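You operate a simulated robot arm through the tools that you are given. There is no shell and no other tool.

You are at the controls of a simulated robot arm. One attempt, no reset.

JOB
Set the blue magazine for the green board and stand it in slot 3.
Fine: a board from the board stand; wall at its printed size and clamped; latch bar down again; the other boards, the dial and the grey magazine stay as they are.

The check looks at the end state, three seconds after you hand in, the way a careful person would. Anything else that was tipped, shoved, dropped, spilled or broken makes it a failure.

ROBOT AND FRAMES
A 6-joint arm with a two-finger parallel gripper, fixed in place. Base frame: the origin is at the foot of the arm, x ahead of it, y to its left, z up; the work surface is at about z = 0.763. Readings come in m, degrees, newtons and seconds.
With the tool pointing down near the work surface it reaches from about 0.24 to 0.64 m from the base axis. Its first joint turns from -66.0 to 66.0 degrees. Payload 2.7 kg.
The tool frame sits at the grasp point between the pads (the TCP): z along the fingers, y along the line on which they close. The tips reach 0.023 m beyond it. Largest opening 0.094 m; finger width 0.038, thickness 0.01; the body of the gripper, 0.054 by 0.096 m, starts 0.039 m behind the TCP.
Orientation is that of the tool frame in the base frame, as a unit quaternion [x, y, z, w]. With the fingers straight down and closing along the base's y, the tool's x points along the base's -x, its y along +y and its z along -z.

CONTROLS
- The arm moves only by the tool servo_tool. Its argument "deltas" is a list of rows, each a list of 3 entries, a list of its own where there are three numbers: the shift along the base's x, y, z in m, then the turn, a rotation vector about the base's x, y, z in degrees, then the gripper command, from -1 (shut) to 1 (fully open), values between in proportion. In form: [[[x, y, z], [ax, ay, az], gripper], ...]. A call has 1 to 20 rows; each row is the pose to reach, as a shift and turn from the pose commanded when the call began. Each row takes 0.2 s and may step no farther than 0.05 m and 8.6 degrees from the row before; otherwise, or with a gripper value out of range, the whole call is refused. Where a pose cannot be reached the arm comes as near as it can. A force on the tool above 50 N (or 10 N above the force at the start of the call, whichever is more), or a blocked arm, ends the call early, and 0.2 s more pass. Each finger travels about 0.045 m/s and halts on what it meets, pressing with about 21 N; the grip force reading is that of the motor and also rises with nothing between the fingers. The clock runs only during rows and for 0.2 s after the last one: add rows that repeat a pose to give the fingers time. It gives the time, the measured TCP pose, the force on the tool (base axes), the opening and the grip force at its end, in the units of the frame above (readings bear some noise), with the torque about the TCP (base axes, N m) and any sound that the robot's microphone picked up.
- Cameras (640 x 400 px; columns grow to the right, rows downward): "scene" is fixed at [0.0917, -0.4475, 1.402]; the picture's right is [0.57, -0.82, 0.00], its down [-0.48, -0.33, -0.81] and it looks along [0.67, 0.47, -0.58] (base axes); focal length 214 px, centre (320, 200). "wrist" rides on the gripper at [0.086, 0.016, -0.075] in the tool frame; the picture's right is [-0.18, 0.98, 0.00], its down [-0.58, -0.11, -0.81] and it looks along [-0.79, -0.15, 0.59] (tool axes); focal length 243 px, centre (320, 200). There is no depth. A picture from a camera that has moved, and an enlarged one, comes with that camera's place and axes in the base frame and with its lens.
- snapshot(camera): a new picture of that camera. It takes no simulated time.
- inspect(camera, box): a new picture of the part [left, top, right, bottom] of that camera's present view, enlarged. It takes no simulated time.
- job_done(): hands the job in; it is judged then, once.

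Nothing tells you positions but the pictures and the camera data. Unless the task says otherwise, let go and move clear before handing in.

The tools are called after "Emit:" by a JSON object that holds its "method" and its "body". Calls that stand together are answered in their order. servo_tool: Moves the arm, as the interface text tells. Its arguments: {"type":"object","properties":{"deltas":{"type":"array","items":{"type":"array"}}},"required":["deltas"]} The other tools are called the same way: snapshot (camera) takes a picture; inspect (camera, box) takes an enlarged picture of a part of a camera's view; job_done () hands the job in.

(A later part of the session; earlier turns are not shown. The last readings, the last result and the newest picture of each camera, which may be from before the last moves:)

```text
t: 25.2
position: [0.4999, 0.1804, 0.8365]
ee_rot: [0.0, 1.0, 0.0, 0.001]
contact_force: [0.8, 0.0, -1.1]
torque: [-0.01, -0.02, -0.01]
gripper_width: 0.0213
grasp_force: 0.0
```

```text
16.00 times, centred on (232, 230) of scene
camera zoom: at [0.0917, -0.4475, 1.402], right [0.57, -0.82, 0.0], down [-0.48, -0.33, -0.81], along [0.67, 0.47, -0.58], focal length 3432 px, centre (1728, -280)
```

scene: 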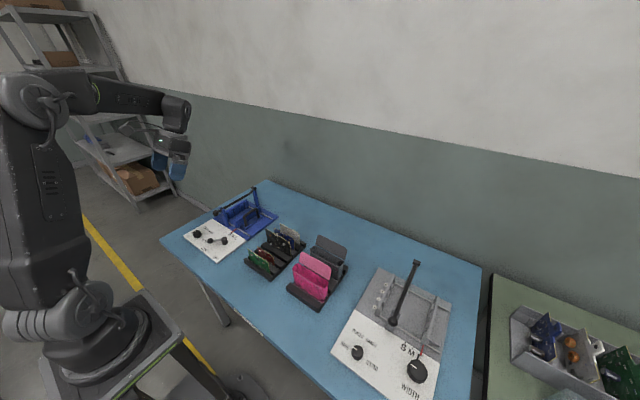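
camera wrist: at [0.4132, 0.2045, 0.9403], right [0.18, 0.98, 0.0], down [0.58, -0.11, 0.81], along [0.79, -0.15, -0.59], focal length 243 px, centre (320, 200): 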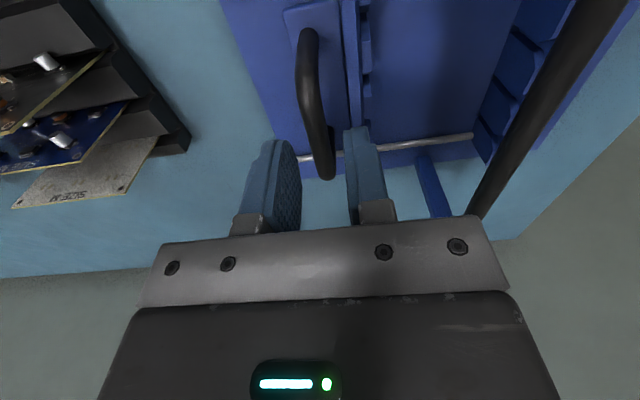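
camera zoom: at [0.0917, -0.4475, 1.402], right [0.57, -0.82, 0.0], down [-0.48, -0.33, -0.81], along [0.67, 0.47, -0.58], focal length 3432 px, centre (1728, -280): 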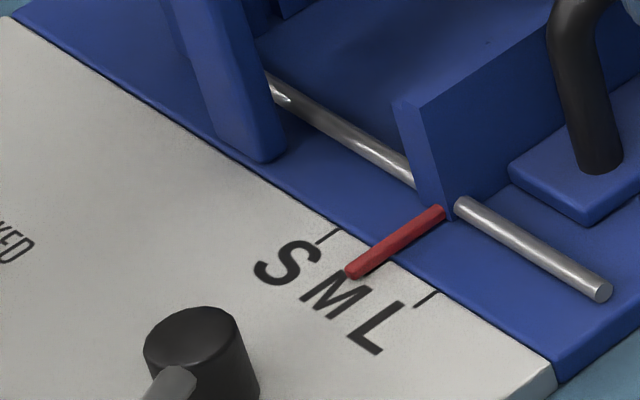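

The pointer stayed at M with the small opening. I'll lift straight up and check from overhead.

Emit:
{"method": "servo_tool", "body": {"deltas": [[[0, 0, 0.02], [0, 0, 0], -0.55], [[0, 0, 0.045], [0, 0, 0], -0.55], [[0, 0, 0.07], [0, 0, 0], -0.55], [[-0.03, 0, 0.07], [0, 0, 0], -0.55], [[-0.06, 0.003, 0.07], [0, 0, 0], -0.55], [[-0.09, 0.006, 0.07], [0, 0, 0], -0.55], [[-0.1, 0.006, 0.07], [0, 0, 0], -0.55], [[-0.1, 0.006, 0.07], [0, 0, 0], -0.55]]}}

Emit:
{"method": "inspect", "body": {"camera": "wrist", "box": [290, 20, 400, 120]}}

Emit:
{"method": "inspect", "body": {"camera": "scene", "box": [216, 220, 248, 240]}}

```text
t: 27.0
position: [0.3996, 0.1857, 0.9064]
ee_rot: [0.0, 1.0, 0.0, 0.001]
contact_force: [0.2, 0.0, 0.9]
torque: [0.0, 0.04, 0.02]
gripper_width: 0.0214
grasp_force: 0.0
```

```text
4.00 times, centred on (345, 70) of wrist
camera zoom: at [0.3125, 0.2022, 0.9814], right [0.18, 0.98, 0.0], down [0.58, -0.11, 0.81], along [0.79, -0.15, -0.59], focal length 970 px, centre (220, 720)
```

zoom: 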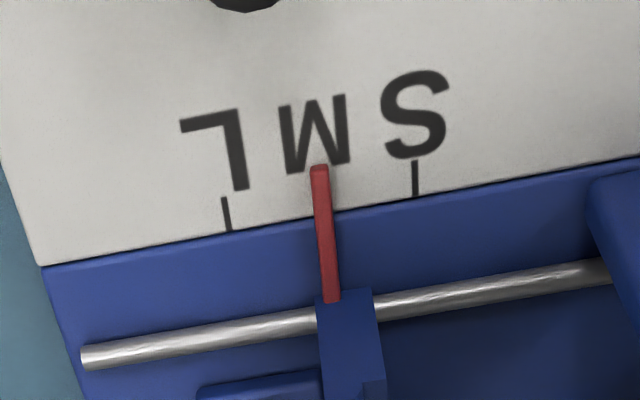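

```text
16.00 times, centred on (232, 230) of scene
camera zoom: at [0.0917, -0.4475, 1.402], right [0.57, -0.82, 0.0], down [-0.48, -0.33, -0.81], along [0.67, 0.47, -0.58], focal length 3432 px, centre (1728, -280)
```

zoom: 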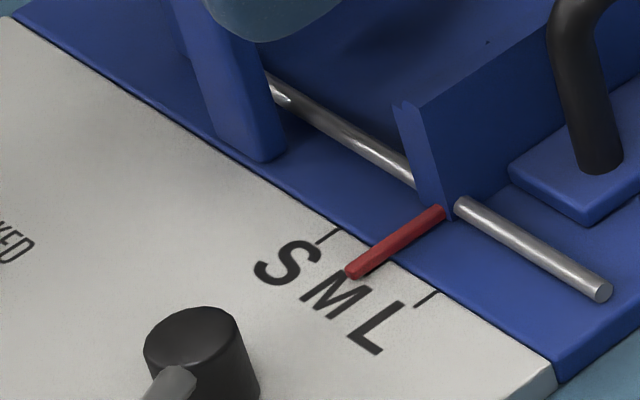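

The pointer is exactly on M. Now I'll go back to the lever and push it to LOCK.

Emit:
{"method": "servo_tool", "body": {"deltas": [[[-0.03, -0.005, 0], [0, 0, 0], -0.3], [[-0.06, -0.01, 0], [0, 0, 0], 0.0], [[-0.083, -0.0137, 0], [0, 0, 0], 0.0], [[-0.083, -0.0137, -0.03], [0, 0, 0], 0.0], [[-0.083, -0.0137, -0.06], [0, 0, 0], 0.0], [[-0.083, -0.0137, -0.06], [0, 0, 0], 0.0]]}}

Emit:
{"method": "snapshot", "body": {"camera": "wrist"}}

```text
t: 28.4
position: [0.3169, 0.1737, 0.8485]
ee_rot: [0.0, 1.0, -0.001, 0.001]
contact_force: [0.7, 0.2, 0.1]
torque: [-0.05, 0.02, -0.01]
gripper_width: 0.0473
grasp_force: 0.1
```

```text
taken
camera wrist: at [0.2294, 0.1897, 0.9224], right [0.18, 0.98, 0.0], down [0.58, -0.11, 0.81], along [0.79, -0.15, -0.59], focal length 243 px, centre (320, 200)
```

wrist: 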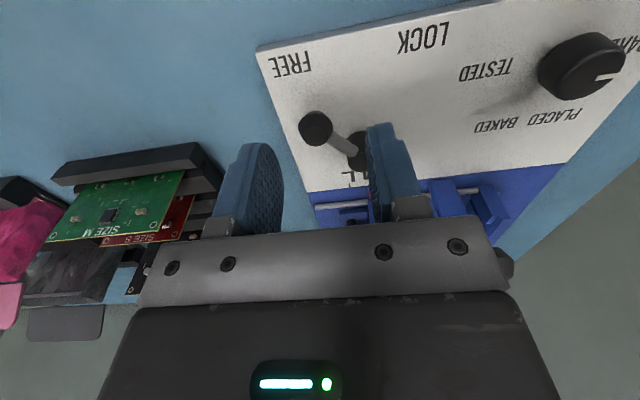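

The knob is between the fingers. I'll descend and push +y to LOCK.

Emit:
{"method": "servo_tool", "body": {"deltas": [[[-0.001, 0, -0.02], [0, 0, 0], 0.0], [[-0.001, 0, -0.0375], [0, 0, 0], 0.0], [[-0.001, 0.005, -0.0375], [0, 0, 0], 0.0], [[-0.001, 0.011, -0.0375], [0, 0, 0], 0.0], [[-0.001, 0.017, -0.0375], [0, 0, 0], 0.0], [[-0.001, 0.023, -0.0375], [0, 0, 0], 0.0], [[-0.001, 0.029, -0.0375], [0, 0, 0], 0.0], [[-0.001, 0.035, -0.0375], [0, 0, 0], 0.0], [[-0.001, 0.041, -0.0375], [0, 0, 0], 0.0], [[-0.001, 0.047, -0.0375], [0, 0, 0], 0.0], [[-0.001, 0.052, -0.0375], [0, 0, 0], 0.0], [[-0.001, 0.052, -0.0375], [0, 0, 0], 0.0]]}}

Emit:
{"method": "snapshot", "body": {"camera": "wrist"}}

```text
t: 31.0
position: [0.3151, 0.2263, 0.8087]
ee_rot: [0.0, 1.0, 0.0, 0.0]
contact_force: [-0.7, -0.1, -0.1]
torque: [-0.02, 0.01, 0.02]
gripper_width: 0.0475
grasp_force: 0.3
```

```text
taken
camera wrist: at [0.2288, 0.242, 0.8843], right [0.18, 0.98, 0.0], down [0.58, -0.11, 0.81], along [0.79, -0.15, -0.59], focal length 243 px, centre (320, 200)
```

wrist: 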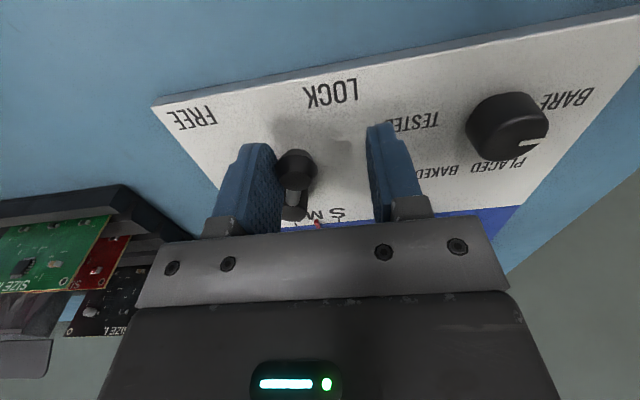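

The lever is about 15° short of LOCK. I'll continue slowly to the stop.

Emit:
{"method": "servo_tool", "body": {"deltas": [[[0, 0.003, 0], [0, 0, 0], 0.0], [[0, 0.006, 0], [0, 0, 0], 0.0], [[0, 0.009, 0], [0, 0, 0], 0.0], [[0, 0.012, 0], [0, 0, 0], 0.0], [[0, 0.0145, 0], [0, 0, 0], 0.0]]}}

Emit:
{"method": "snapshot", "body": {"camera": "wrist"}}

```text
t: 32.2
position: [0.3152, 0.2387, 0.8086]
ee_rot: [0.001, 1.0, -0.003, -0.002]
contact_force: [-5.6, -12.9, 2.6]
torque: [-0.24, 0.11, -0.4]
gripper_width: 0.0529
grasp_force: 6.9
```

```text
taken
camera wrist: at [0.2283, 0.255, 0.8841], right [0.19, 0.98, -0.01], down [0.58, -0.11, 0.8], along [0.79, -0.15, -0.59], focal length 243 px, centre (320, 200)
```

wrist: 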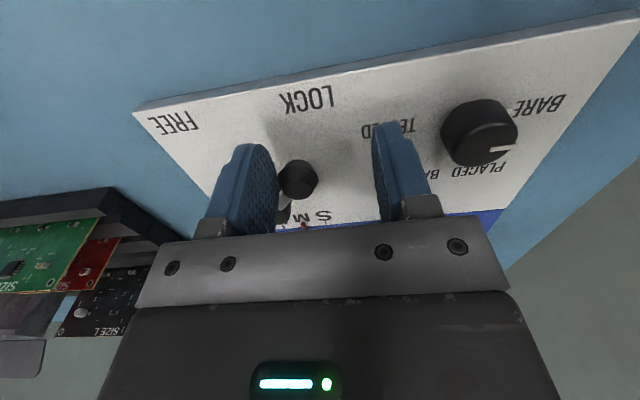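

The lever is back at its original LOCK position, against the stop. I'll back off, rise and verify.

Emit:
{"method": "servo_tool", "body": {"deltas": [[[0, -0.006, 0], [0, 0, 0], 0.0], [[0, -0.013, 0.0], [0, 0, 0], 0.0], [[0, -0.013, 0.03], [0, 0, 0], 0.0], [[0, -0.013, 0.07], [0, 0, 0], 0.0], [[0, -0.013, 0.11], [0, 0, 0], 0.0], [[0, -0.013, 0.15], [0, 0, 0], 0.0], [[0, -0.013, 0.15], [0, 0, 0], 0.0]]}}

Emit:
{"method": "snapshot", "body": {"camera": "wrist"}}

Emit:
{"method": "inspect", "body": {"camera": "wrist", "box": [230, 0, 430, 125]}}

Emit:
{"method": "inspect", "body": {"camera": "scene", "box": [192, 205, 256, 245]}}

```text
t: 33.8
position: [0.3143, 0.2259, 0.9591]
ee_rot: [0.0, 1.0, 0.0, 0.0]
contact_force: [0.4, -0.2, -0.4]
torque: [0.0, -0.01, -0.02]
gripper_width: 0.047
grasp_force: 0.0
```

```text
taken
camera wrist: at [0.2274, 0.2427, 1.0341], right [0.18, 0.98, 0.0], down [0.58, -0.11, 0.81], along [0.79, -0.15, -0.59], focal length 243 px, centre (320, 200)
```

wrist: 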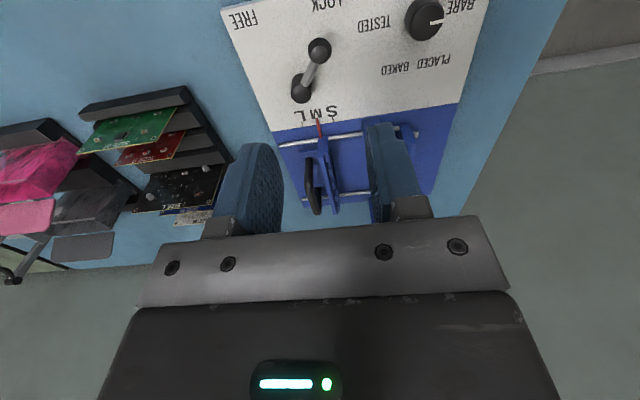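

```text
3.20 times, centred on (330, 62) of wrist
camera zoom: at [0.2274, 0.2427, 1.0341], right [0.18, 0.98, 0.0], down [0.58, -0.11, 0.81], along [0.79, -0.15, -0.59], focal length 776 px, centre (288, 640)
```

zoom: 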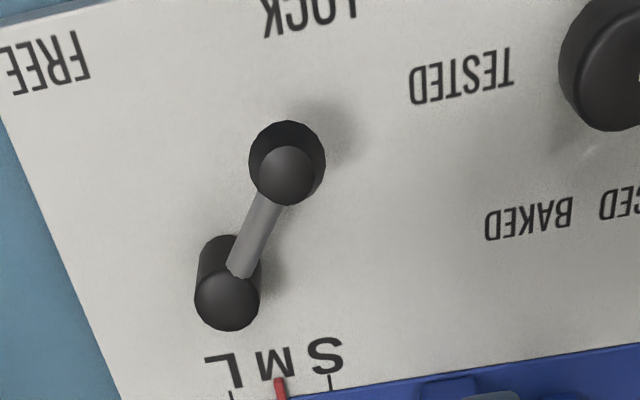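

```text
10.00 times, centred on (224, 225) of scene
camera zoom: at [0.0917, -0.4475, 1.402], right [0.57, -0.82, 0.0], down [-0.48, -0.33, -0.81], along [0.67, 0.47, -0.58], focal length 2145 px, centre (1280, -50)
```

zoom: 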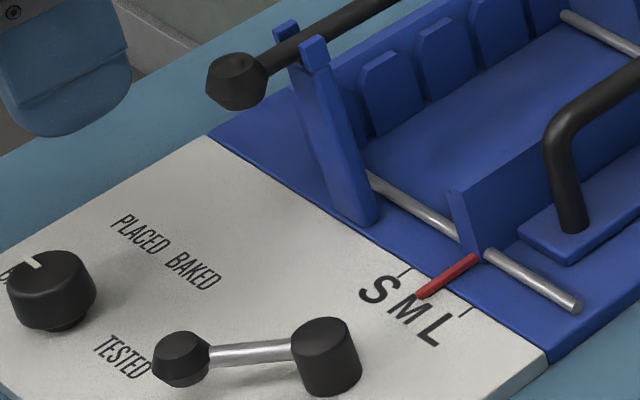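

The wall is clamped at M with the lever at LOCK. Next is the latch bar: I'll hover above its knob, estimated at (0.398, 0.271, 0.866).

Emit:
{"method": "servo_tool", "body": {"deltas": [[[0.03, 0.015, 0], [0, 0, 0], 0.0], [[0.06, 0.03, 0], [0, 0, 0], 0.0], [[0.08, 0.045, -0.0], [0, 0, 0], 0.0], [[0.08, 0.045, -0.005], [0, 0, 0], 0.0], [[0.08, 0.045, -0.005], [0, 0, 0], 0.0]]}}

Emit:
{"method": "snapshot", "body": {"camera": "wrist"}}

Emit:
{"method": "inspect", "body": {"camera": "wrist", "box": [240, 40, 400, 180]}}

Emit:
{"method": "inspect", "body": {"camera": "scene", "box": [192, 170, 288, 230]}}

```text
t: 35.0
position: [0.395, 0.2716, 0.9554]
ee_rot: [0.0, 1.0, 0.0, -0.001]
contact_force: [-1.1, 0.5, 0.3]
torque: [0.01, 0.0, -0.03]
gripper_width: 0.0468
grasp_force: 0.0
```

```text
taken
camera wrist: at [0.3081, 0.2878, 1.0296], right [0.18, 0.98, 0.0], down [0.58, -0.11, 0.81], along [0.79, -0.15, -0.59], focal length 243 px, centre (320, 200)
```

wrist: 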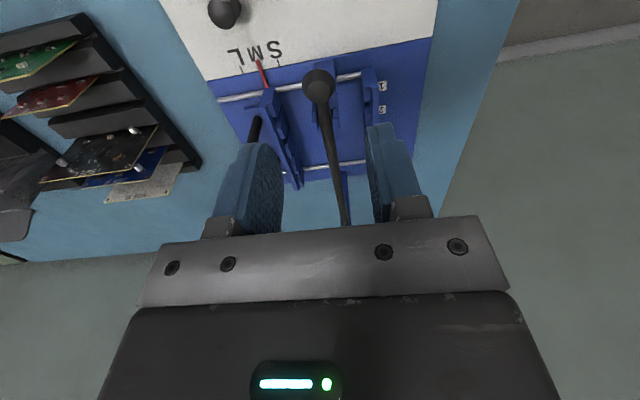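

```text
2.86 times, centred on (320, 110) of wrist
camera zoom: at [0.3081, 0.2878, 1.0296], right [0.18, 0.98, 0.0], down [0.58, -0.11, 0.81], along [0.79, -0.15, -0.59], focal length 693 px, centre (320, 457)
```

zoom: 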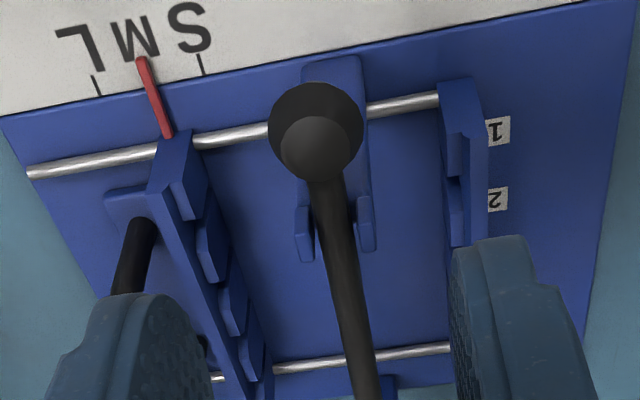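

```text
6.67 times, centred on (240, 200) of scene
camera zoom: at [0.0917, -0.4475, 1.402], right [0.57, -0.82, 0.0], down [-0.48, -0.33, -0.81], along [0.67, 0.47, -0.58], focal length 1430 px, centre (853, 200)
```

zoom: 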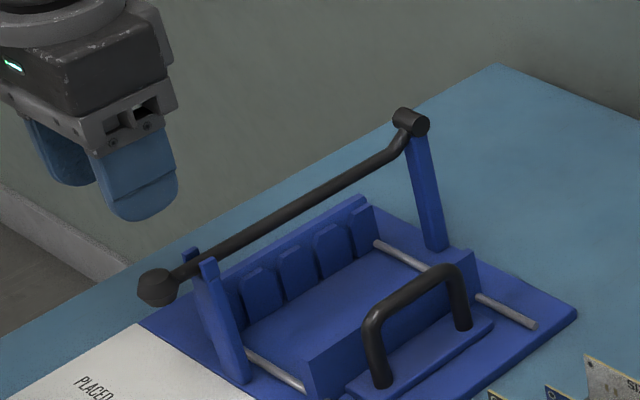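

The knob is at about (0.397, 0.271, 0.866), in front of the fork. I'll descend around it and grip.

Emit:
{"method": "servo_tool", "body": {"deltas": [[[-0.002, -0.001, -0.03], [0, 0, 0], 0.0], [[-0.002, -0.001, -0.06], [0, 0, 0], 0.0], [[-0.002, -0.001, -0.08], [0, 0, 0], 0.0], [[-0.002, -0.001, -0.088], [0, 0, 0], 0.0], [[-0.002, -0.001, -0.088], [0, 0, 0], -0.3], [[-0.002, -0.001, -0.088], [0, 0, 0], -0.6], [[-0.002, -0.001, -0.088], [0, 0, 0], -0.8], [[-0.002, -0.001, -0.088], [0, 0, 0], -0.8]]}}

Emit:
{"method": "snapshot", "body": {"camera": "wrist"}}

Emit:
{"method": "inspect", "body": {"camera": "scene", "box": [176, 170, 272, 230]}}

```text
t: 36.8
position: [0.3932, 0.27, 0.8672]
ee_rot: [-0.001, 1.0, -0.001, 0.0]
contact_force: [2.3, -10.6, -0.1]
torque: [-0.06, 0.02, -0.06]
gripper_width: 0.0231
grasp_force: 45.1
```

```text
taken
camera wrist: at [0.3074, 0.2865, 0.9418], right [0.18, 0.98, 0.0], down [0.58, -0.11, 0.81], along [0.79, -0.15, -0.59], focal length 243 px, centre (320, 200)
```

wrist: 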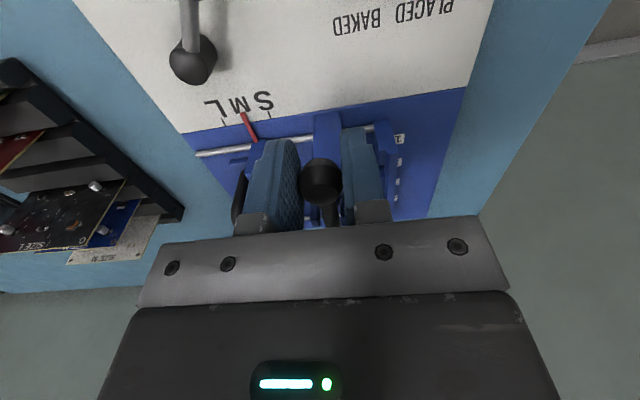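

```text
6.67 times, centred on (224, 200) of scene
camera zoom: at [0.0917, -0.4477, 1.4019], right [0.57, -0.82, 0.0], down [-0.48, -0.33, -0.81], along [0.67, 0.47, -0.58], focal length 1430 px, centre (960, 200)
```

zoom: 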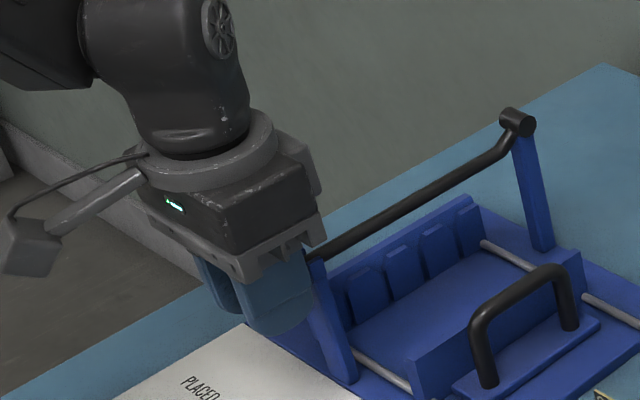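

The knob is gripped. I'll lift it along an arc about the pivot at (0.594, 0.271, 0.88), the first 30° or so.

Emit:
{"method": "servo_tool", "body": {"deltas": [[[-0.0004, -0.0015, 0.0172], [0, 0, 0], -0.8], [[0.0006, -0.0015, 0.0344], [0, 0, 0], -0.8], [[0.0032, -0.0015, 0.0515], [0, 0, 0], -0.8], [[0.0072, -0.0015, 0.0682], [0, 0, 0], -0.8], [[0.0126, -0.0015, 0.0846], [0, 0, 0], -0.8], [[0.0195, -0.0015, 0.1004], [0, 0, 0], -0.8], [[0.0195, -0.0015, 0.1004], [0, 0, 0], -0.8]]}}

Emit:
{"method": "snapshot", "body": {"camera": "wrist"}}

Emit:
{"method": "inspect", "body": {"camera": "scene", "box": [176, 150, 288, 230]}}

```text
t: 38.4
position: [0.4156, 0.2697, 0.9683]
ee_rot: [-0.001, 1.0, 0.001, 0.003]
contact_force: [-1.4, 2.9, -0.1]
torque: [0.01, 0.2, -0.03]
gripper_width: 0.0232
grasp_force: 44.8
```

```text
taken
camera wrist: at [0.3273, 0.2862, 1.0423], right [0.18, 0.98, 0.0], down [0.58, -0.11, 0.81], along [0.79, -0.15, -0.59], focal length 243 px, centre (320, 200)
```

wrist: 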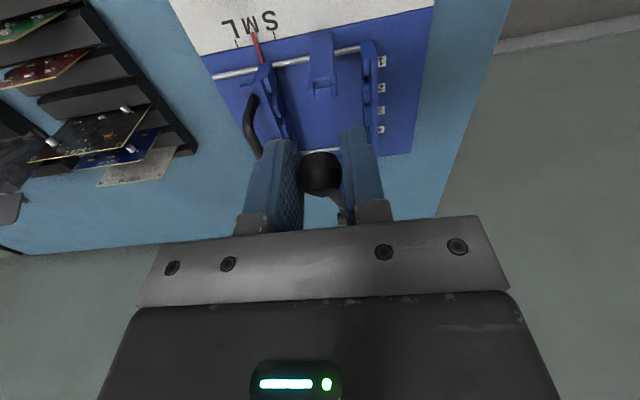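

```text
5.00 times, centred on (232, 190) of scene
camera zoom: at [0.0916, -0.4474, 1.4021], right [0.57, -0.82, 0.0], down [-0.48, -0.33, -0.81], along [0.67, 0.47, -0.58], focal length 1072 px, centre (760, 250)
```

zoom: 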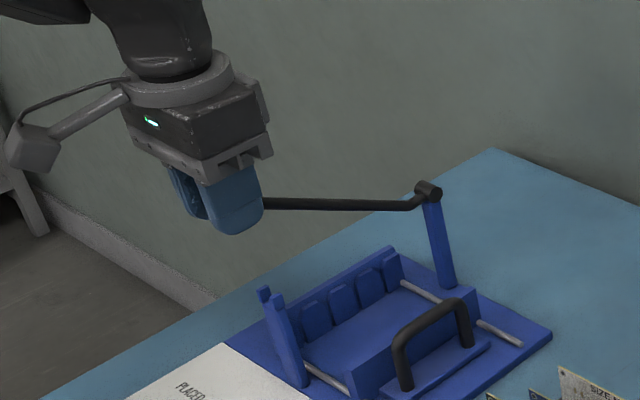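

The bar lifts smoothly. I'll continue the arc up to about 76°.

Emit:
{"method": "servo_tool", "body": {"deltas": [[[0.0082, 0, 0.0151], [0, 0, 0], -0.8], [[0.0177, 0, 0.0295], [0, 0, 0], -0.8], [[0.0285, 0, 0.043], [0, 0, 0], -0.8], [[0.0403, 0, 0.0554], [0, 0, 0], -0.8], [[0.0532, 0, 0.0669], [0, 0, 0], -0.8], [[0.0671, 0, 0.0771], [0, 0, 0], -0.8], [[0.0818, 0, 0.0861], [0, 0, 0], -0.8], [[0.0972, 0, 0.0938], [0, 0, 0], -0.8], [[0.1132, 0, 0.1001], [0, 0, 0], -0.8], [[0.1298, 0, 0.105], [0, 0, 0], -0.8], [[0.1298, 0, 0.105], [0, 0, 0], -0.8]]}}

Emit:
{"method": "snapshot", "body": {"camera": "wrist"}}

Emit:
{"method": "inspect", "body": {"camera": "scene", "box": [176, 110, 304, 230]}}

```text
t: 40.8
position: [0.5436, 0.2693, 1.0746]
ee_rot: [0.0, 1.0, 0.002, 0.002]
contact_force: [-9.0, 11.0, 13.6]
torque: [0.06, 1.02, -0.1]
gripper_width: 0.0232
grasp_force: 44.7
```

```text
taken
camera wrist: at [0.4559, 0.2861, 1.1484], right [0.18, 0.98, 0.0], down [0.58, -0.11, 0.81], along [0.8, -0.15, -0.59], focal length 243 px, centre (320, 200)
```

wrist: 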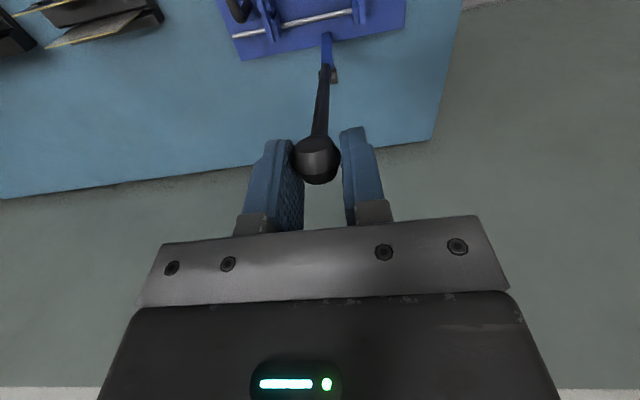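

```text
3.33 times, centred on (240, 170) of scene
camera zoom: at [0.0912, -0.4473, 1.4021], right [0.57, -0.82, 0.0], down [-0.48, -0.33, -0.81], along [0.67, 0.47, -0.58], focal length 715 px, centre (587, 300)
```

zoom: 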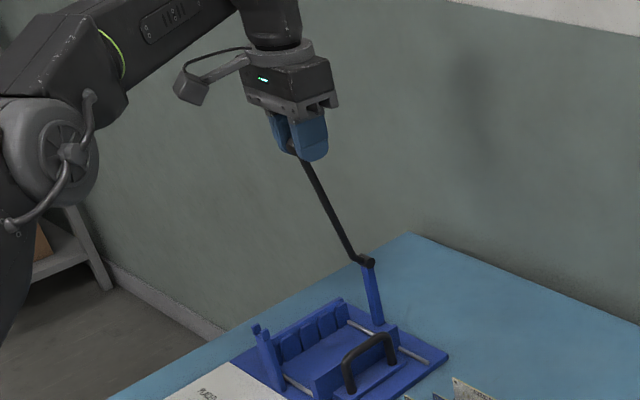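

The bar is near 76°. I'll continue toward and slightly past vertical.

Emit:
{"method": "servo_tool", "body": {"deltas": [[[0.0084, 0.001, 0.004], [0, 0, 0], -0.8], [[0.0168, 0.001, 0.0055], [0, 0, 0], -0.8], [[0.0254, 0.001, 0.0065], [0, 0, 0], -0.8], [[0.0339, 0.001, 0.0075], [0, 0, 0], -0.8], [[0.0425, 0.001, 0.008], [0, 0, 0], -0.8], [[0.0512, 0.001, 0.008], [0, 0, 0], -0.8], [[0.0512, 0.001, 0.008], [0, 0, 0], -0.8]]}}

Emit:
{"method": "snapshot", "body": {"camera": "wrist"}}

Emit:
{"method": "inspect", "body": {"camera": "scene", "box": [176, 110, 304, 230]}}

```text
t: 42.1
position: [0.5525, 0.2697, 1.0765]
ee_rot: [-0.008, 1.0, 0.009, 0.002]
contact_force: [-0.9, 5.0, -0.4]
torque: [0.15, 0.24, -0.07]
gripper_width: 0.023
grasp_force: 45.2
out of reach, approached as far as the arm can: row 2, 3, 4, 5, 6
stopped in row 6: the force on the tool passed its limit at 57 N (the readings are from after the stop); the commanded pose is now the measured one
```

```text
taken
camera wrist: at [0.4651, 0.2835, 1.1504], right [0.17, 0.99, 0.02], down [0.58, -0.11, 0.81], along [0.8, -0.12, -0.59], focal length 243 px, centre (320, 200)
```

wrist: 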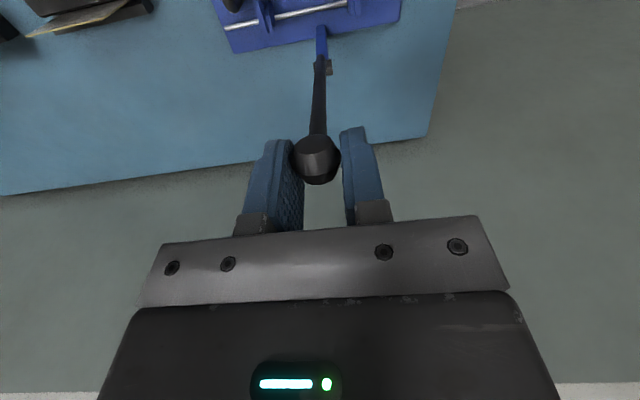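

```text
3.33 times, centred on (240, 170) of scene
camera zoom: at [0.0916, -0.4474, 1.4021], right [0.57, -0.82, 0.0], down [-0.48, -0.33, -0.81], along [0.67, 0.47, -0.58], focal length 715 px, centre (587, 300)
```

zoom: 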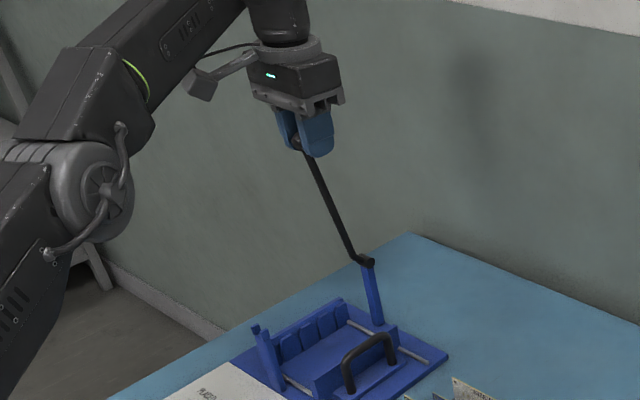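

Vertical tool reach is exhausted here, with the bar around 78°. I'll tilt the tool forward in place to extend reach while still holding the knob.

Emit:
{"method": "servo_tool", "body": {"deltas": [[[0, 0, 0], [-0.5, -7, -0.5], -0.8], [[0, 0, 0], [-1, -14, -0.9], -0.8], [[0, 0, 0], [-1, -21, -0.9], -0.8], [[0, 0, 0], [-1, -28, -0.9], -0.8], [[0, 0, 0], [-1, -35, -0.9], -0.8], [[0, 0, 0], [-1, -35, -0.9], -0.8]]}}

Emit:
{"method": "snapshot", "body": {"camera": "wrist"}}

Emit:
{"method": "inspect", "body": {"camera": "scene", "box": [176, 110, 304, 230]}}

```text
t: 43.5
position: [0.5523, 0.2697, 1.0763]
ee_rot: [-0.003, 0.952, -0.002, 0.305]
contact_force: [-8.3, 15.3, 7.9]
torque: [0.19, 1.15, -0.12]
gripper_width: 0.0229
grasp_force: 45.6
```

```text
taken
camera wrist: at [0.4389, 0.286, 1.0871], right [0.15, 0.98, 0.1], down [0.01, -0.1, 0.99], along [0.99, -0.15, -0.02], focal length 243 px, centre (320, 200)
```

wrist: 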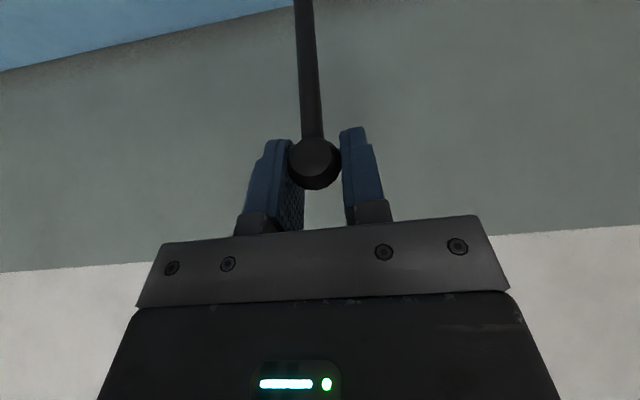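

```text
3.33 times, centred on (240, 170) of scene
camera zoom: at [0.0913, -0.4471, 1.4022], right [0.57, -0.82, 0.0], down [-0.48, -0.33, -0.81], along [0.67, 0.47, -0.58], focal length 715 px, centre (587, 300)
```

zoom: 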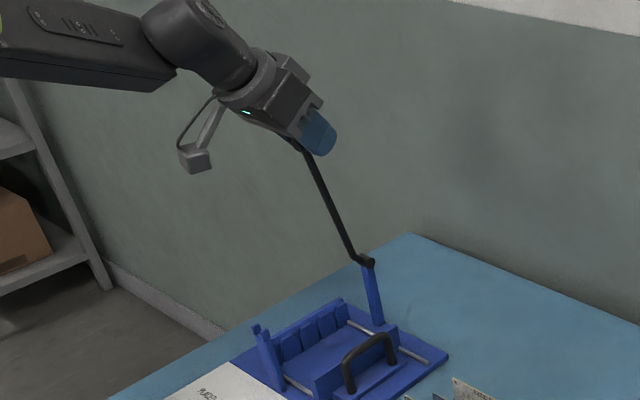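

The tilt worked. Now I'll carry the bar past vertical.

Emit:
{"method": "servo_tool", "body": {"deltas": [[[0.0103, 0.001, 0.0025], [0, 0, 0], -0.8], [[0.0205, 0.001, 0.0038], [0, 0, 0], -0.8], [[0.0308, 0.001, 0.0045], [0, 0, 0], -0.8], [[0.0411, 0.001, 0.0045], [0, 0, 0], -0.8], [[0.0515, 0.001, 0.004], [0, 0, 0], -0.8], [[0.0618, 0.001, 0.003], [0, 0, 0], -0.8], [[0.072, 0.001, 0.0015], [0, 0, 0], -0.8], [[0.072, 0.001, 0.0015], [0, 0, 0], -0.8]]}}

Emit:
{"method": "snapshot", "body": {"camera": "wrist"}}

Emit:
{"method": "inspect", "body": {"camera": "scene", "box": [176, 110, 304, 230]}}

```text
t: 45.3
position: [0.6256, 0.2696, 1.0779]
ee_rot: [-0.002, 0.953, -0.004, 0.303]
contact_force: [-5.0, 6.4, 13.5]
torque: [-0.01, 1.33, -0.12]
gripper_width: 0.0228
grasp_force: 45.3
```

```text
taken
camera wrist: at [0.5117, 0.2862, 1.0886], right [0.15, 0.98, 0.1], down [0.01, -0.1, 0.99], along [0.99, -0.15, -0.02], focal length 243 px, centre (320, 200)
```

wrist: 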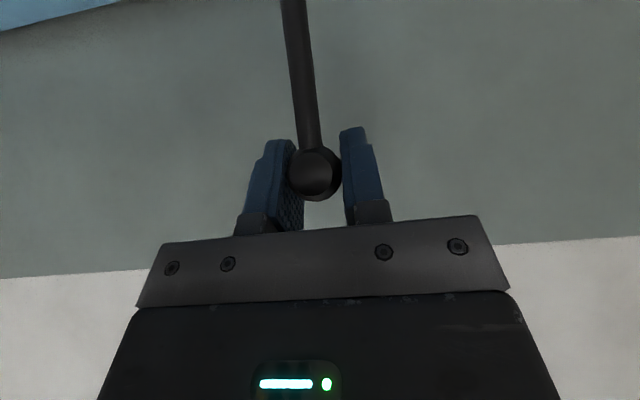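

```text
3.33 times, centred on (240, 170) of scene
camera zoom: at [0.0913, -0.4474, 1.4021], right [0.57, -0.82, 0.0], down [-0.48, -0.33, -0.81], along [0.67, 0.47, -0.58], focal length 715 px, centre (587, 300)
```

zoom: 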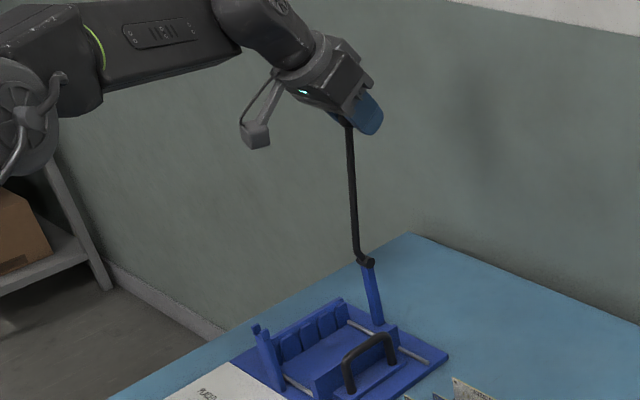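

The bar is about 10° past vertical. I'll push a little further to feel for an end stop before releasing.

Emit:
{"method": "servo_tool", "body": {"deltas": [[[0.006, 0.0, -0.001], [0, 0, 0], -0.8], [[0.012, 0.0, -0.0025], [0, 0, 0], -0.8], [[0.018, 0.0, -0.004], [0, 0, 0], -0.8], [[0.018, 0.0, -0.004], [0, 0, 0], -0.8]]}}

Emit:
{"method": "inspect", "body": {"camera": "scene", "box": [176, 110, 304, 230]}}

```text
t: 46.3
position: [0.6425, 0.269, 1.0731]
ee_rot: [-0.002, 0.953, -0.003, 0.303]
contact_force: [-2.3, 3.2, 12.8]
torque: [0.01, 1.25, -0.1]
gripper_width: 0.0229
grasp_force: 45.2
```

```text
3.33 times, centred on (240, 170) of scene
camera zoom: at [0.0914, -0.4475, 1.402], right [0.57, -0.82, 0.0], down [-0.48, -0.33, -0.81], along [0.67, 0.47, -0.58], focal length 715 px, centre (587, 300)
```

zoom: 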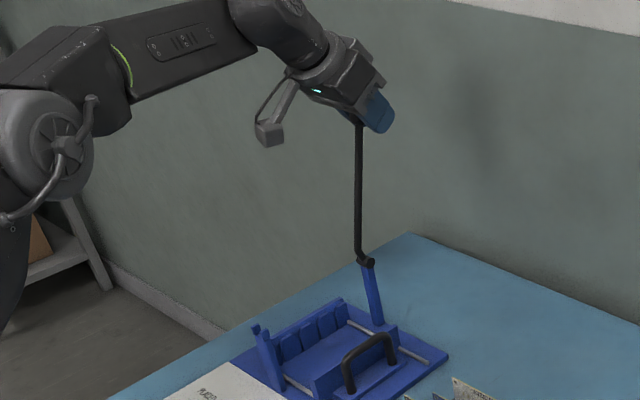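

No stop felt yet at about 105°. I'll keep hold and probe a little further.

Emit:
{"method": "servo_tool", "body": {"deltas": [[[0.0055, 0.0, -0.0015], [0, 0, 0], -0.8], [[0.011, 0.0, -0.003], [0, 0, 0], -0.8], [[0.0164, 0.0, -0.005], [0, 0, 0], -0.8], [[0.022, 0.0, -0.007], [0, 0, 0], -0.8], [[0.022, 0.0, -0.007], [0, 0, 0], -0.8]]}}

Emit:
{"method": "snapshot", "body": {"camera": "wrist"}}

Emit:
{"method": "inspect", "body": {"camera": "scene", "box": [176, 110, 304, 230]}}

```text
t: 47.5
position: [0.6644, 0.2695, 1.0691]
ee_rot: [-0.002, 0.952, -0.001, 0.307]
contact_force: [2.6, 0.4, 20.2]
torque: [0.03, 0.91, -0.04]
gripper_width: 0.0092
grasp_force: 0.1
```

```text
taken
camera wrist: at [0.5505, 0.2857, 1.0798], right [0.15, 0.98, 0.1], down [0.0, -0.1, 0.99], along [0.99, -0.15, -0.02], focal length 243 px, centre (320, 200)
```

wrist: 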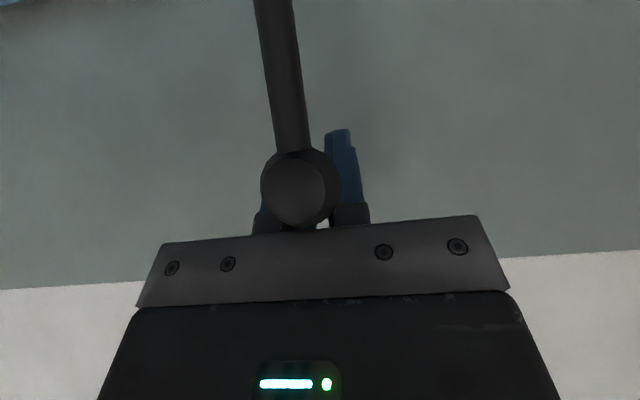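

```text
3.33 times, centred on (240, 170) of scene
camera zoom: at [0.0914, -0.4476, 1.402], right [0.57, -0.82, 0.0], down [-0.48, -0.33, -0.81], along [0.67, 0.47, -0.58], focal length 715 px, centre (587, 300)
```

zoom: 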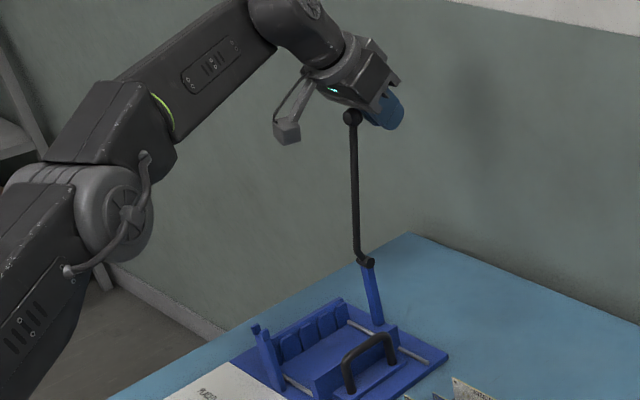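

The bar met its stop at about 100–105° and the knob slipped out of the grip, so the bar now stands past vertical. I'll open the fingers and retract back and up, clear of the knob.

Emit:
{"method": "servo_tool", "body": {"deltas": [[[0, 0, 0.001], [0, 0, 0], 0.3], [[0, 0, 0.001], [0, 0, 0], 0.3], [[0, 0, 0.001], [0, 0, 0], 0.3], [[0, 0, 0.001], [0, 0, 0], 0.3]]}}

Emit:
{"method": "snapshot", "body": {"camera": "wrist"}}

Emit:
{"method": "inspect", "body": {"camera": "scene", "box": [176, 110, 304, 230]}}

```text
t: 48.5
position: [0.6648, 0.2694, 1.0695]
ee_rot: [-0.002, 0.952, -0.002, 0.305]
contact_force: [2.5, -0.9, 19.9]
torque: [0.0, 0.92, -0.03]
gripper_width: 0.0611
grasp_force: 0.0
```

```text
taken
camera wrist: at [0.5496, 0.2856, 1.0802], right [0.15, 0.98, 0.1], down [0.01, -0.1, 0.99], along [0.99, -0.15, -0.02], focal length 243 px, centre (320, 200)
```

wrist: 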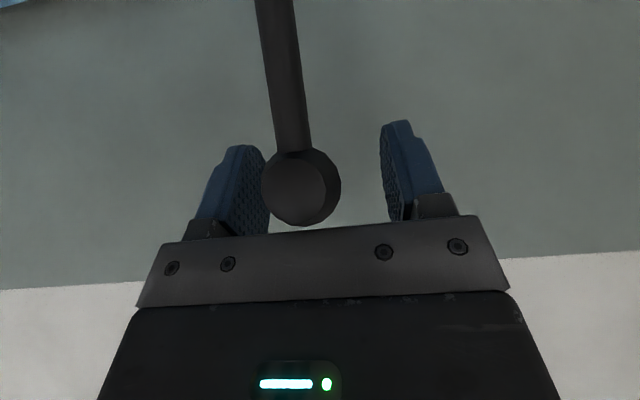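

```text
3.33 times, centred on (240, 170) of scene
camera zoom: at [0.0914, -0.4477, 1.402], right [0.57, -0.82, 0.0], down [-0.48, -0.33, -0.81], along [0.67, 0.47, -0.58], focal length 715 px, centre (587, 300)
```

zoom: 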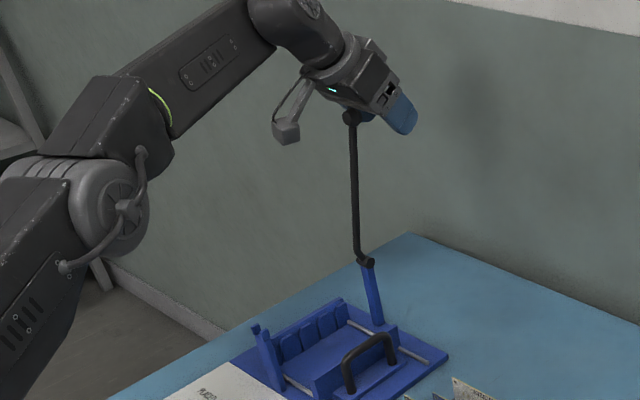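

The bar is standing. I'll retract along the finger axis, back and up.

Emit:
{"method": "servo_tool", "body": {"deltas": [[[-0.0057, 0, 0.0082], [0, 0, 0], 0.3], [[-0.0115, 0, 0.0164], [0, 0, 0], 0.3], [[-0.023, 0, 0.033], [0, 0, 0], 0.3], [[-0.0345, 0, 0.049], [0, 0, 0], 0.3], [[-0.046, 0, 0.0656], [0, 0, 0], 0.3], [[-0.0574, 0, 0.082], [0, 0, 0], 0.3], [[-0.0574, 0, 0.082], [0, 0, 0], 0.3]]}}

Emit:
{"method": "snapshot", "body": {"camera": "wrist"}}

Emit:
{"method": "inspect", "body": {"camera": "scene", "box": [176, 110, 304, 230]}}

```text
t: 50.1
position: [0.6058, 0.2705, 1.1489]
ee_rot: [-0.001, 0.953, -0.003, 0.303]
contact_force: [0.5, 0.1, -0.8]
torque: [-0.02, -0.02, -0.01]
gripper_width: 0.0611
grasp_force: 0.0
```

```text
taken
camera wrist: at [0.4928, 0.2867, 1.1612], right [0.15, 0.98, 0.1], down [0.01, -0.1, 0.99], along [0.99, -0.15, -0.03], focal length 243 px, centre (320, 200)
```

wrist: 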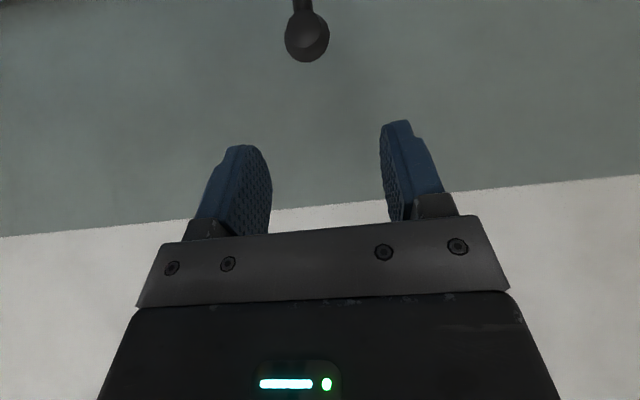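

```text
3.33 times, centred on (240, 170) of scene
camera zoom: at [0.0917, -0.4475, 1.402], right [0.57, -0.82, 0.0], down [-0.48, -0.33, -0.81], along [0.67, 0.47, -0.58], focal length 715 px, centre (587, 300)
```

zoom: 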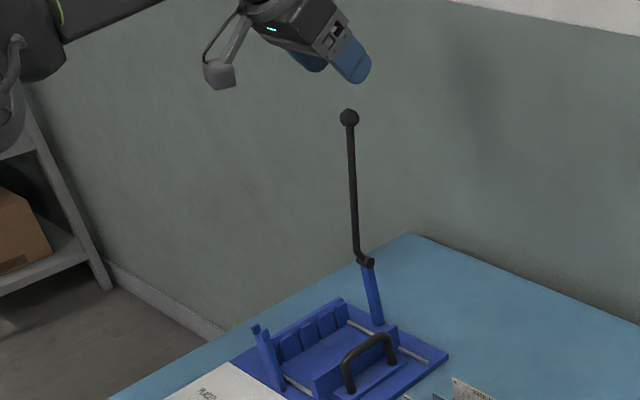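

The bar stands on its own just past vertical. Next I'll back away, straighten the tool and head toward the board stand.

Emit:
{"method": "servo_tool", "body": {"deltas": [[[-0.03, -0.01, 0.0], [0, 5, 0], 0.3], [[-0.06, -0.03, 0.0], [0, 11, 0], 0.3], [[-0.09, -0.06, 0.0], [0, 17, 0], 0.3], [[-0.12, -0.09, -0.01], [0, 23, 0], 0.3], [[-0.15, -0.12, -0.02], [0, 29, 0], 0.3], [[-0.18, -0.15, -0.03], [0, 35.3, 0], 0.0], [[-0.205, -0.18, -0.05], [0, 35.3, 0], 0.0], [[-0.22, -0.21, -0.07], [0, 35.3, 0], -0.3], [[-0.22, -0.24, -0.09], [0, 35.3, 0], -0.3], [[-0.22, -0.24, -0.09], [0, 35.3, 0], -0.3]]}}

Emit:
{"method": "inspect", "body": {"camera": "scene", "box": [176, 110, 304, 230]}}

```text
t: 52.3
position: [0.3887, 0.0296, 1.0614]
ee_rot: [-0.003, 1.0, -0.003, 0.0]
contact_force: [-0.2, 0.4, 0.2]
torque: [0.02, 0.0, -0.04]
gripper_width: 0.0328
grasp_force: 0.1
```

```text
3.33 times, centred on (240, 170) of scene
camera zoom: at [0.0916, -0.4475, 1.402], right [0.57, -0.82, 0.0], down [-0.48, -0.33, -0.81], along [0.67, 0.47, -0.58], focal length 715 px, centre (587, 300)
```

zoom: 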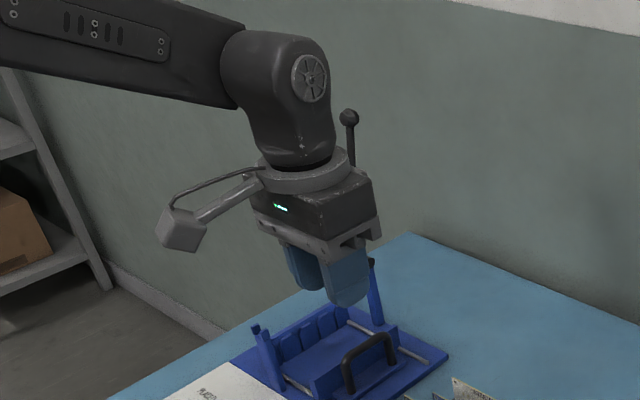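

The tool is vertical again over the stand. Now I'll yaw +90° so the fingers close along x, across the boards.

Emit:
{"method": "servo_tool", "body": {"deltas": [[[-0.005, -0.003, 0], [0, 0, 8.2], -0.3], [[-0.01, -0.006, 0], [0, 0, 16.4], -0.3], [[-0.015, -0.01, 0], [0, 0, 24.6], -0.3], [[-0.02, -0.015, 0], [0, 0, 32.8], -0.3], [[-0.025, -0.02, 0], [0, 0, 41], -0.3], [[-0.028, -0.025, 0], [0, 0, 49.2], -0.3], [[-0.028, -0.03, 0], [0, 0, 57.4], -0.3], [[-0.028, -0.033, 0], [0, 0, 65.6], -0.3], [[-0.028, -0.033, 0], [0, 0, 73.8], -0.3], [[-0.028, -0.033, 0], [0, 0, 82], -0.3], [[-0.028, -0.033, 0], [0, 0, 90], -0.3], [[-0.028, -0.033, 0], [0, 0, 90], -0.3]]}}

Emit:
{"method": "snapshot", "body": {"camera": "wrist"}}

Emit:
{"method": "snapshot", "body": {"camera": "scene"}}

```text
t: 54.9
position: [0.3602, -0.0018, 1.0589]
ee_rot: [0.71, -0.704, 0.002, -0.001]
contact_force: [-0.3, 0.4, -0.5]
torque: [-0.03, 0.02, 0.0]
gripper_width: 0.033
grasp_force: 0.1
```

```text
taken
camera wrist: at [0.3432, -0.0893, 1.1343], right [-0.98, 0.18, -0.01], down [0.1, 0.58, 0.81], along [0.15, 0.79, -0.59], focal length 243 px, centre (320, 200)
```

wrist: 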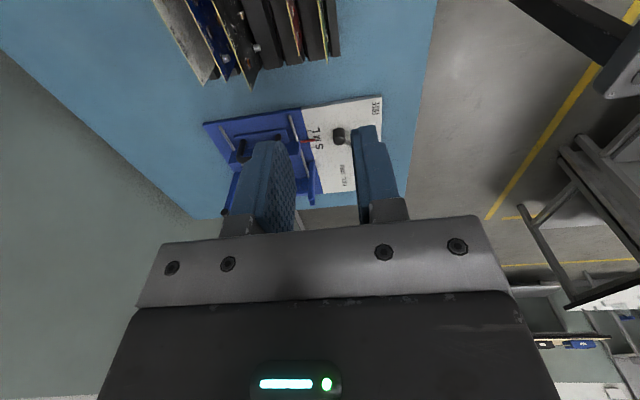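

```text
taken
```

scene: 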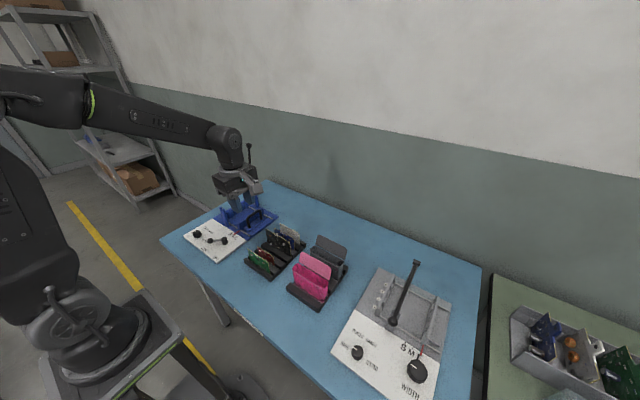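

I'll fix the small yaw error and descend to a hover above the green board to check alignment.

Emit:
{"method": "servo_tool", "body": {"deltas": [[[0, 0, -0.03], [0, 0.1, -0.25], -0.4], [[0, 0, -0.06], [0, 0.2, -0.5], -0.4], [[0, 0, -0.09], [0, 0.2, -0.5], -0.45], [[0, -0.001, -0.12], [0, 0.2, -0.5], -0.45], [[0.001, -0.001, -0.15], [0, 0.2, -0.5], -0.45], [[0.001, -0.001, -0.155], [0, 0.2, -0.5], -0.45], [[0.001, -0.001, -0.155], [0, 0.2, -0.5], -0.45]]}}

Emit:
{"method": "snapshot", "body": {"camera": "wrist"}}

Emit:
{"method": "inspect", "body": {"camera": "wrist", "box": [240, 40, 420, 220]}}

Emit:
{"method": "inspect", "body": {"camera": "scene", "box": [224, 210, 320, 290]}}

```text
t: 56.5
position: [0.36, -0.0022, 0.9046]
ee_rot: [-0.706, 0.708, -0.002, 0.0]
contact_force: [0.0, 0.0, 0.2]
torque: [-0.02, 0.02, 0.02]
gripper_width: 0.0259
grasp_force: 0.0
```

```text
taken
camera wrist: at [0.3426, -0.0891, 0.9796], right [-0.98, 0.19, 0.0], down [0.11, 0.58, 0.81], along [0.15, 0.79, -0.59], focal length 243 px, centre (320, 200)
```

wrist: 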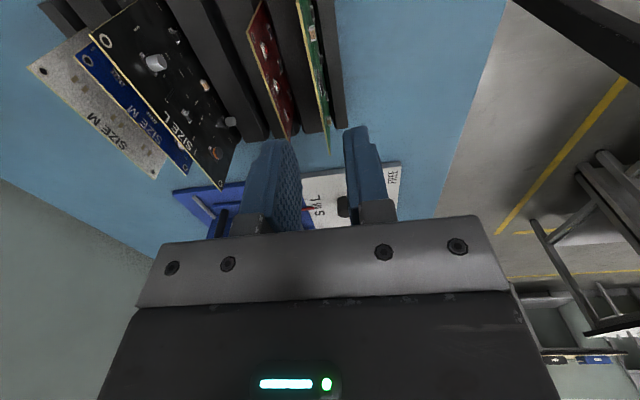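

```text
2.22 times, centred on (330, 130) of wrist
camera zoom: at [0.3426, -0.0891, 0.9796], right [-0.98, 0.19, 0.0], down [0.11, 0.58, 0.81], along [0.15, 0.79, -0.59], focal length 539 px, centre (298, 356)
```

zoom: 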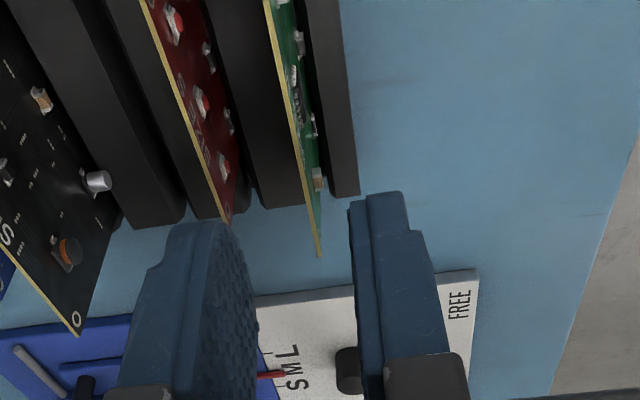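

```text
5.00 times, centred on (272, 250) of scene
camera zoom: at [0.0917, -0.4475, 1.402], right [0.57, -0.82, 0.0], down [-0.48, -0.33, -0.81], along [0.67, 0.47, -0.58], focal length 1072 px, centre (560, -50)
```

zoom: 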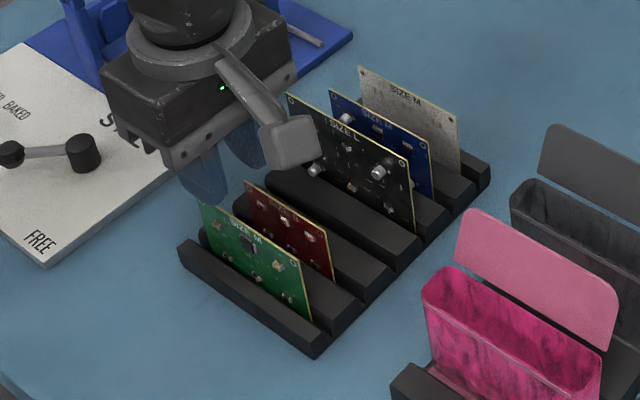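

The green board's top edge is at x≈0.359 and the red board is at 0.391. I'll narrow the opening and descend around the top edge.

Emit:
{"method": "servo_tool", "body": {"deltas": [[[-0.001, -0.001, 0], [0, 0, 0.15], -0.575], [[-0.001, -0.001, -0.015], [0, 0, 0.15], -0.575], [[-0.001, -0.001, -0.03], [0, 0, 0.15], -0.575], [[-0.001, -0.001, -0.038], [0, 0, 0.15], -0.575], [[-0.001, -0.001, -0.038], [0, 0, 0.15], -0.575]]}}

Emit:
{"method": "snapshot", "body": {"camera": "wrist"}}

Emit:
{"method": "inspect", "body": {"camera": "wrist", "box": [260, 60, 400, 230]}}

Emit:
{"method": "inspect", "body": {"camera": "scene", "box": [232, 220, 304, 280]}}

```text
t: 57.7
position: [0.3583, -0.0044, 0.866]
ee_rot: [0.707, -0.707, 0.001, 0.0]
contact_force: [0.1, -0.6, 0.1]
torque: [0.02, 0.04, -0.02]
gripper_width: 0.0199
grasp_force: 0.0
```

```text
taken
camera wrist: at [0.3418, -0.0914, 0.9413], right [-0.98, 0.18, 0.0], down [0.11, 0.58, 0.81], along [0.15, 0.79, -0.59], focal length 243 px, centre (320, 200)
```

wrist: 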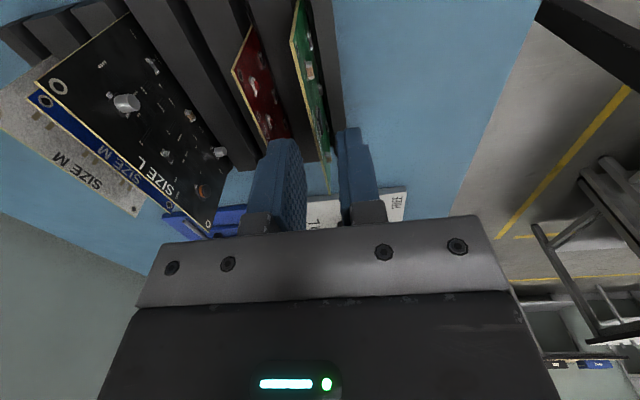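

```text
2.35 times, centred on (330, 145) of wrist
camera zoom: at [0.3418, -0.0914, 0.9413], right [-0.98, 0.18, 0.0], down [0.11, 0.58, 0.81], along [0.15, 0.79, -0.59], focal length 571 px, centre (296, 329)
```

zoom: 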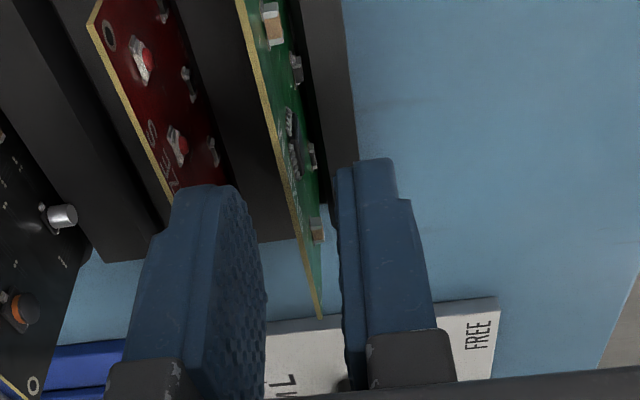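

```text
6.67 times, centred on (268, 250) of scene
camera zoom: at [0.0917, -0.4475, 1.402], right [0.57, -0.82, 0.0], down [-0.48, -0.33, -0.81], along [0.67, 0.47, -0.58], focal length 1430 px, centre (667, -133)
```

zoom: 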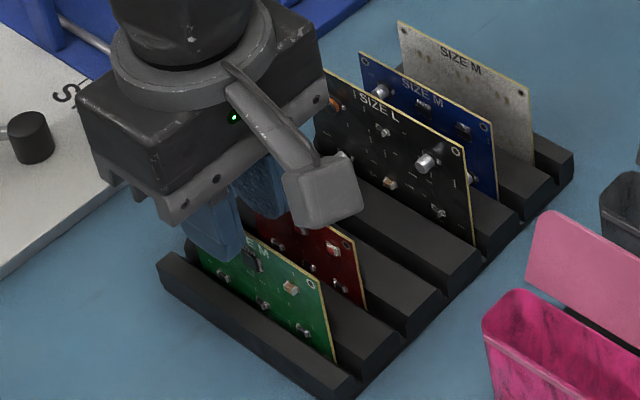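

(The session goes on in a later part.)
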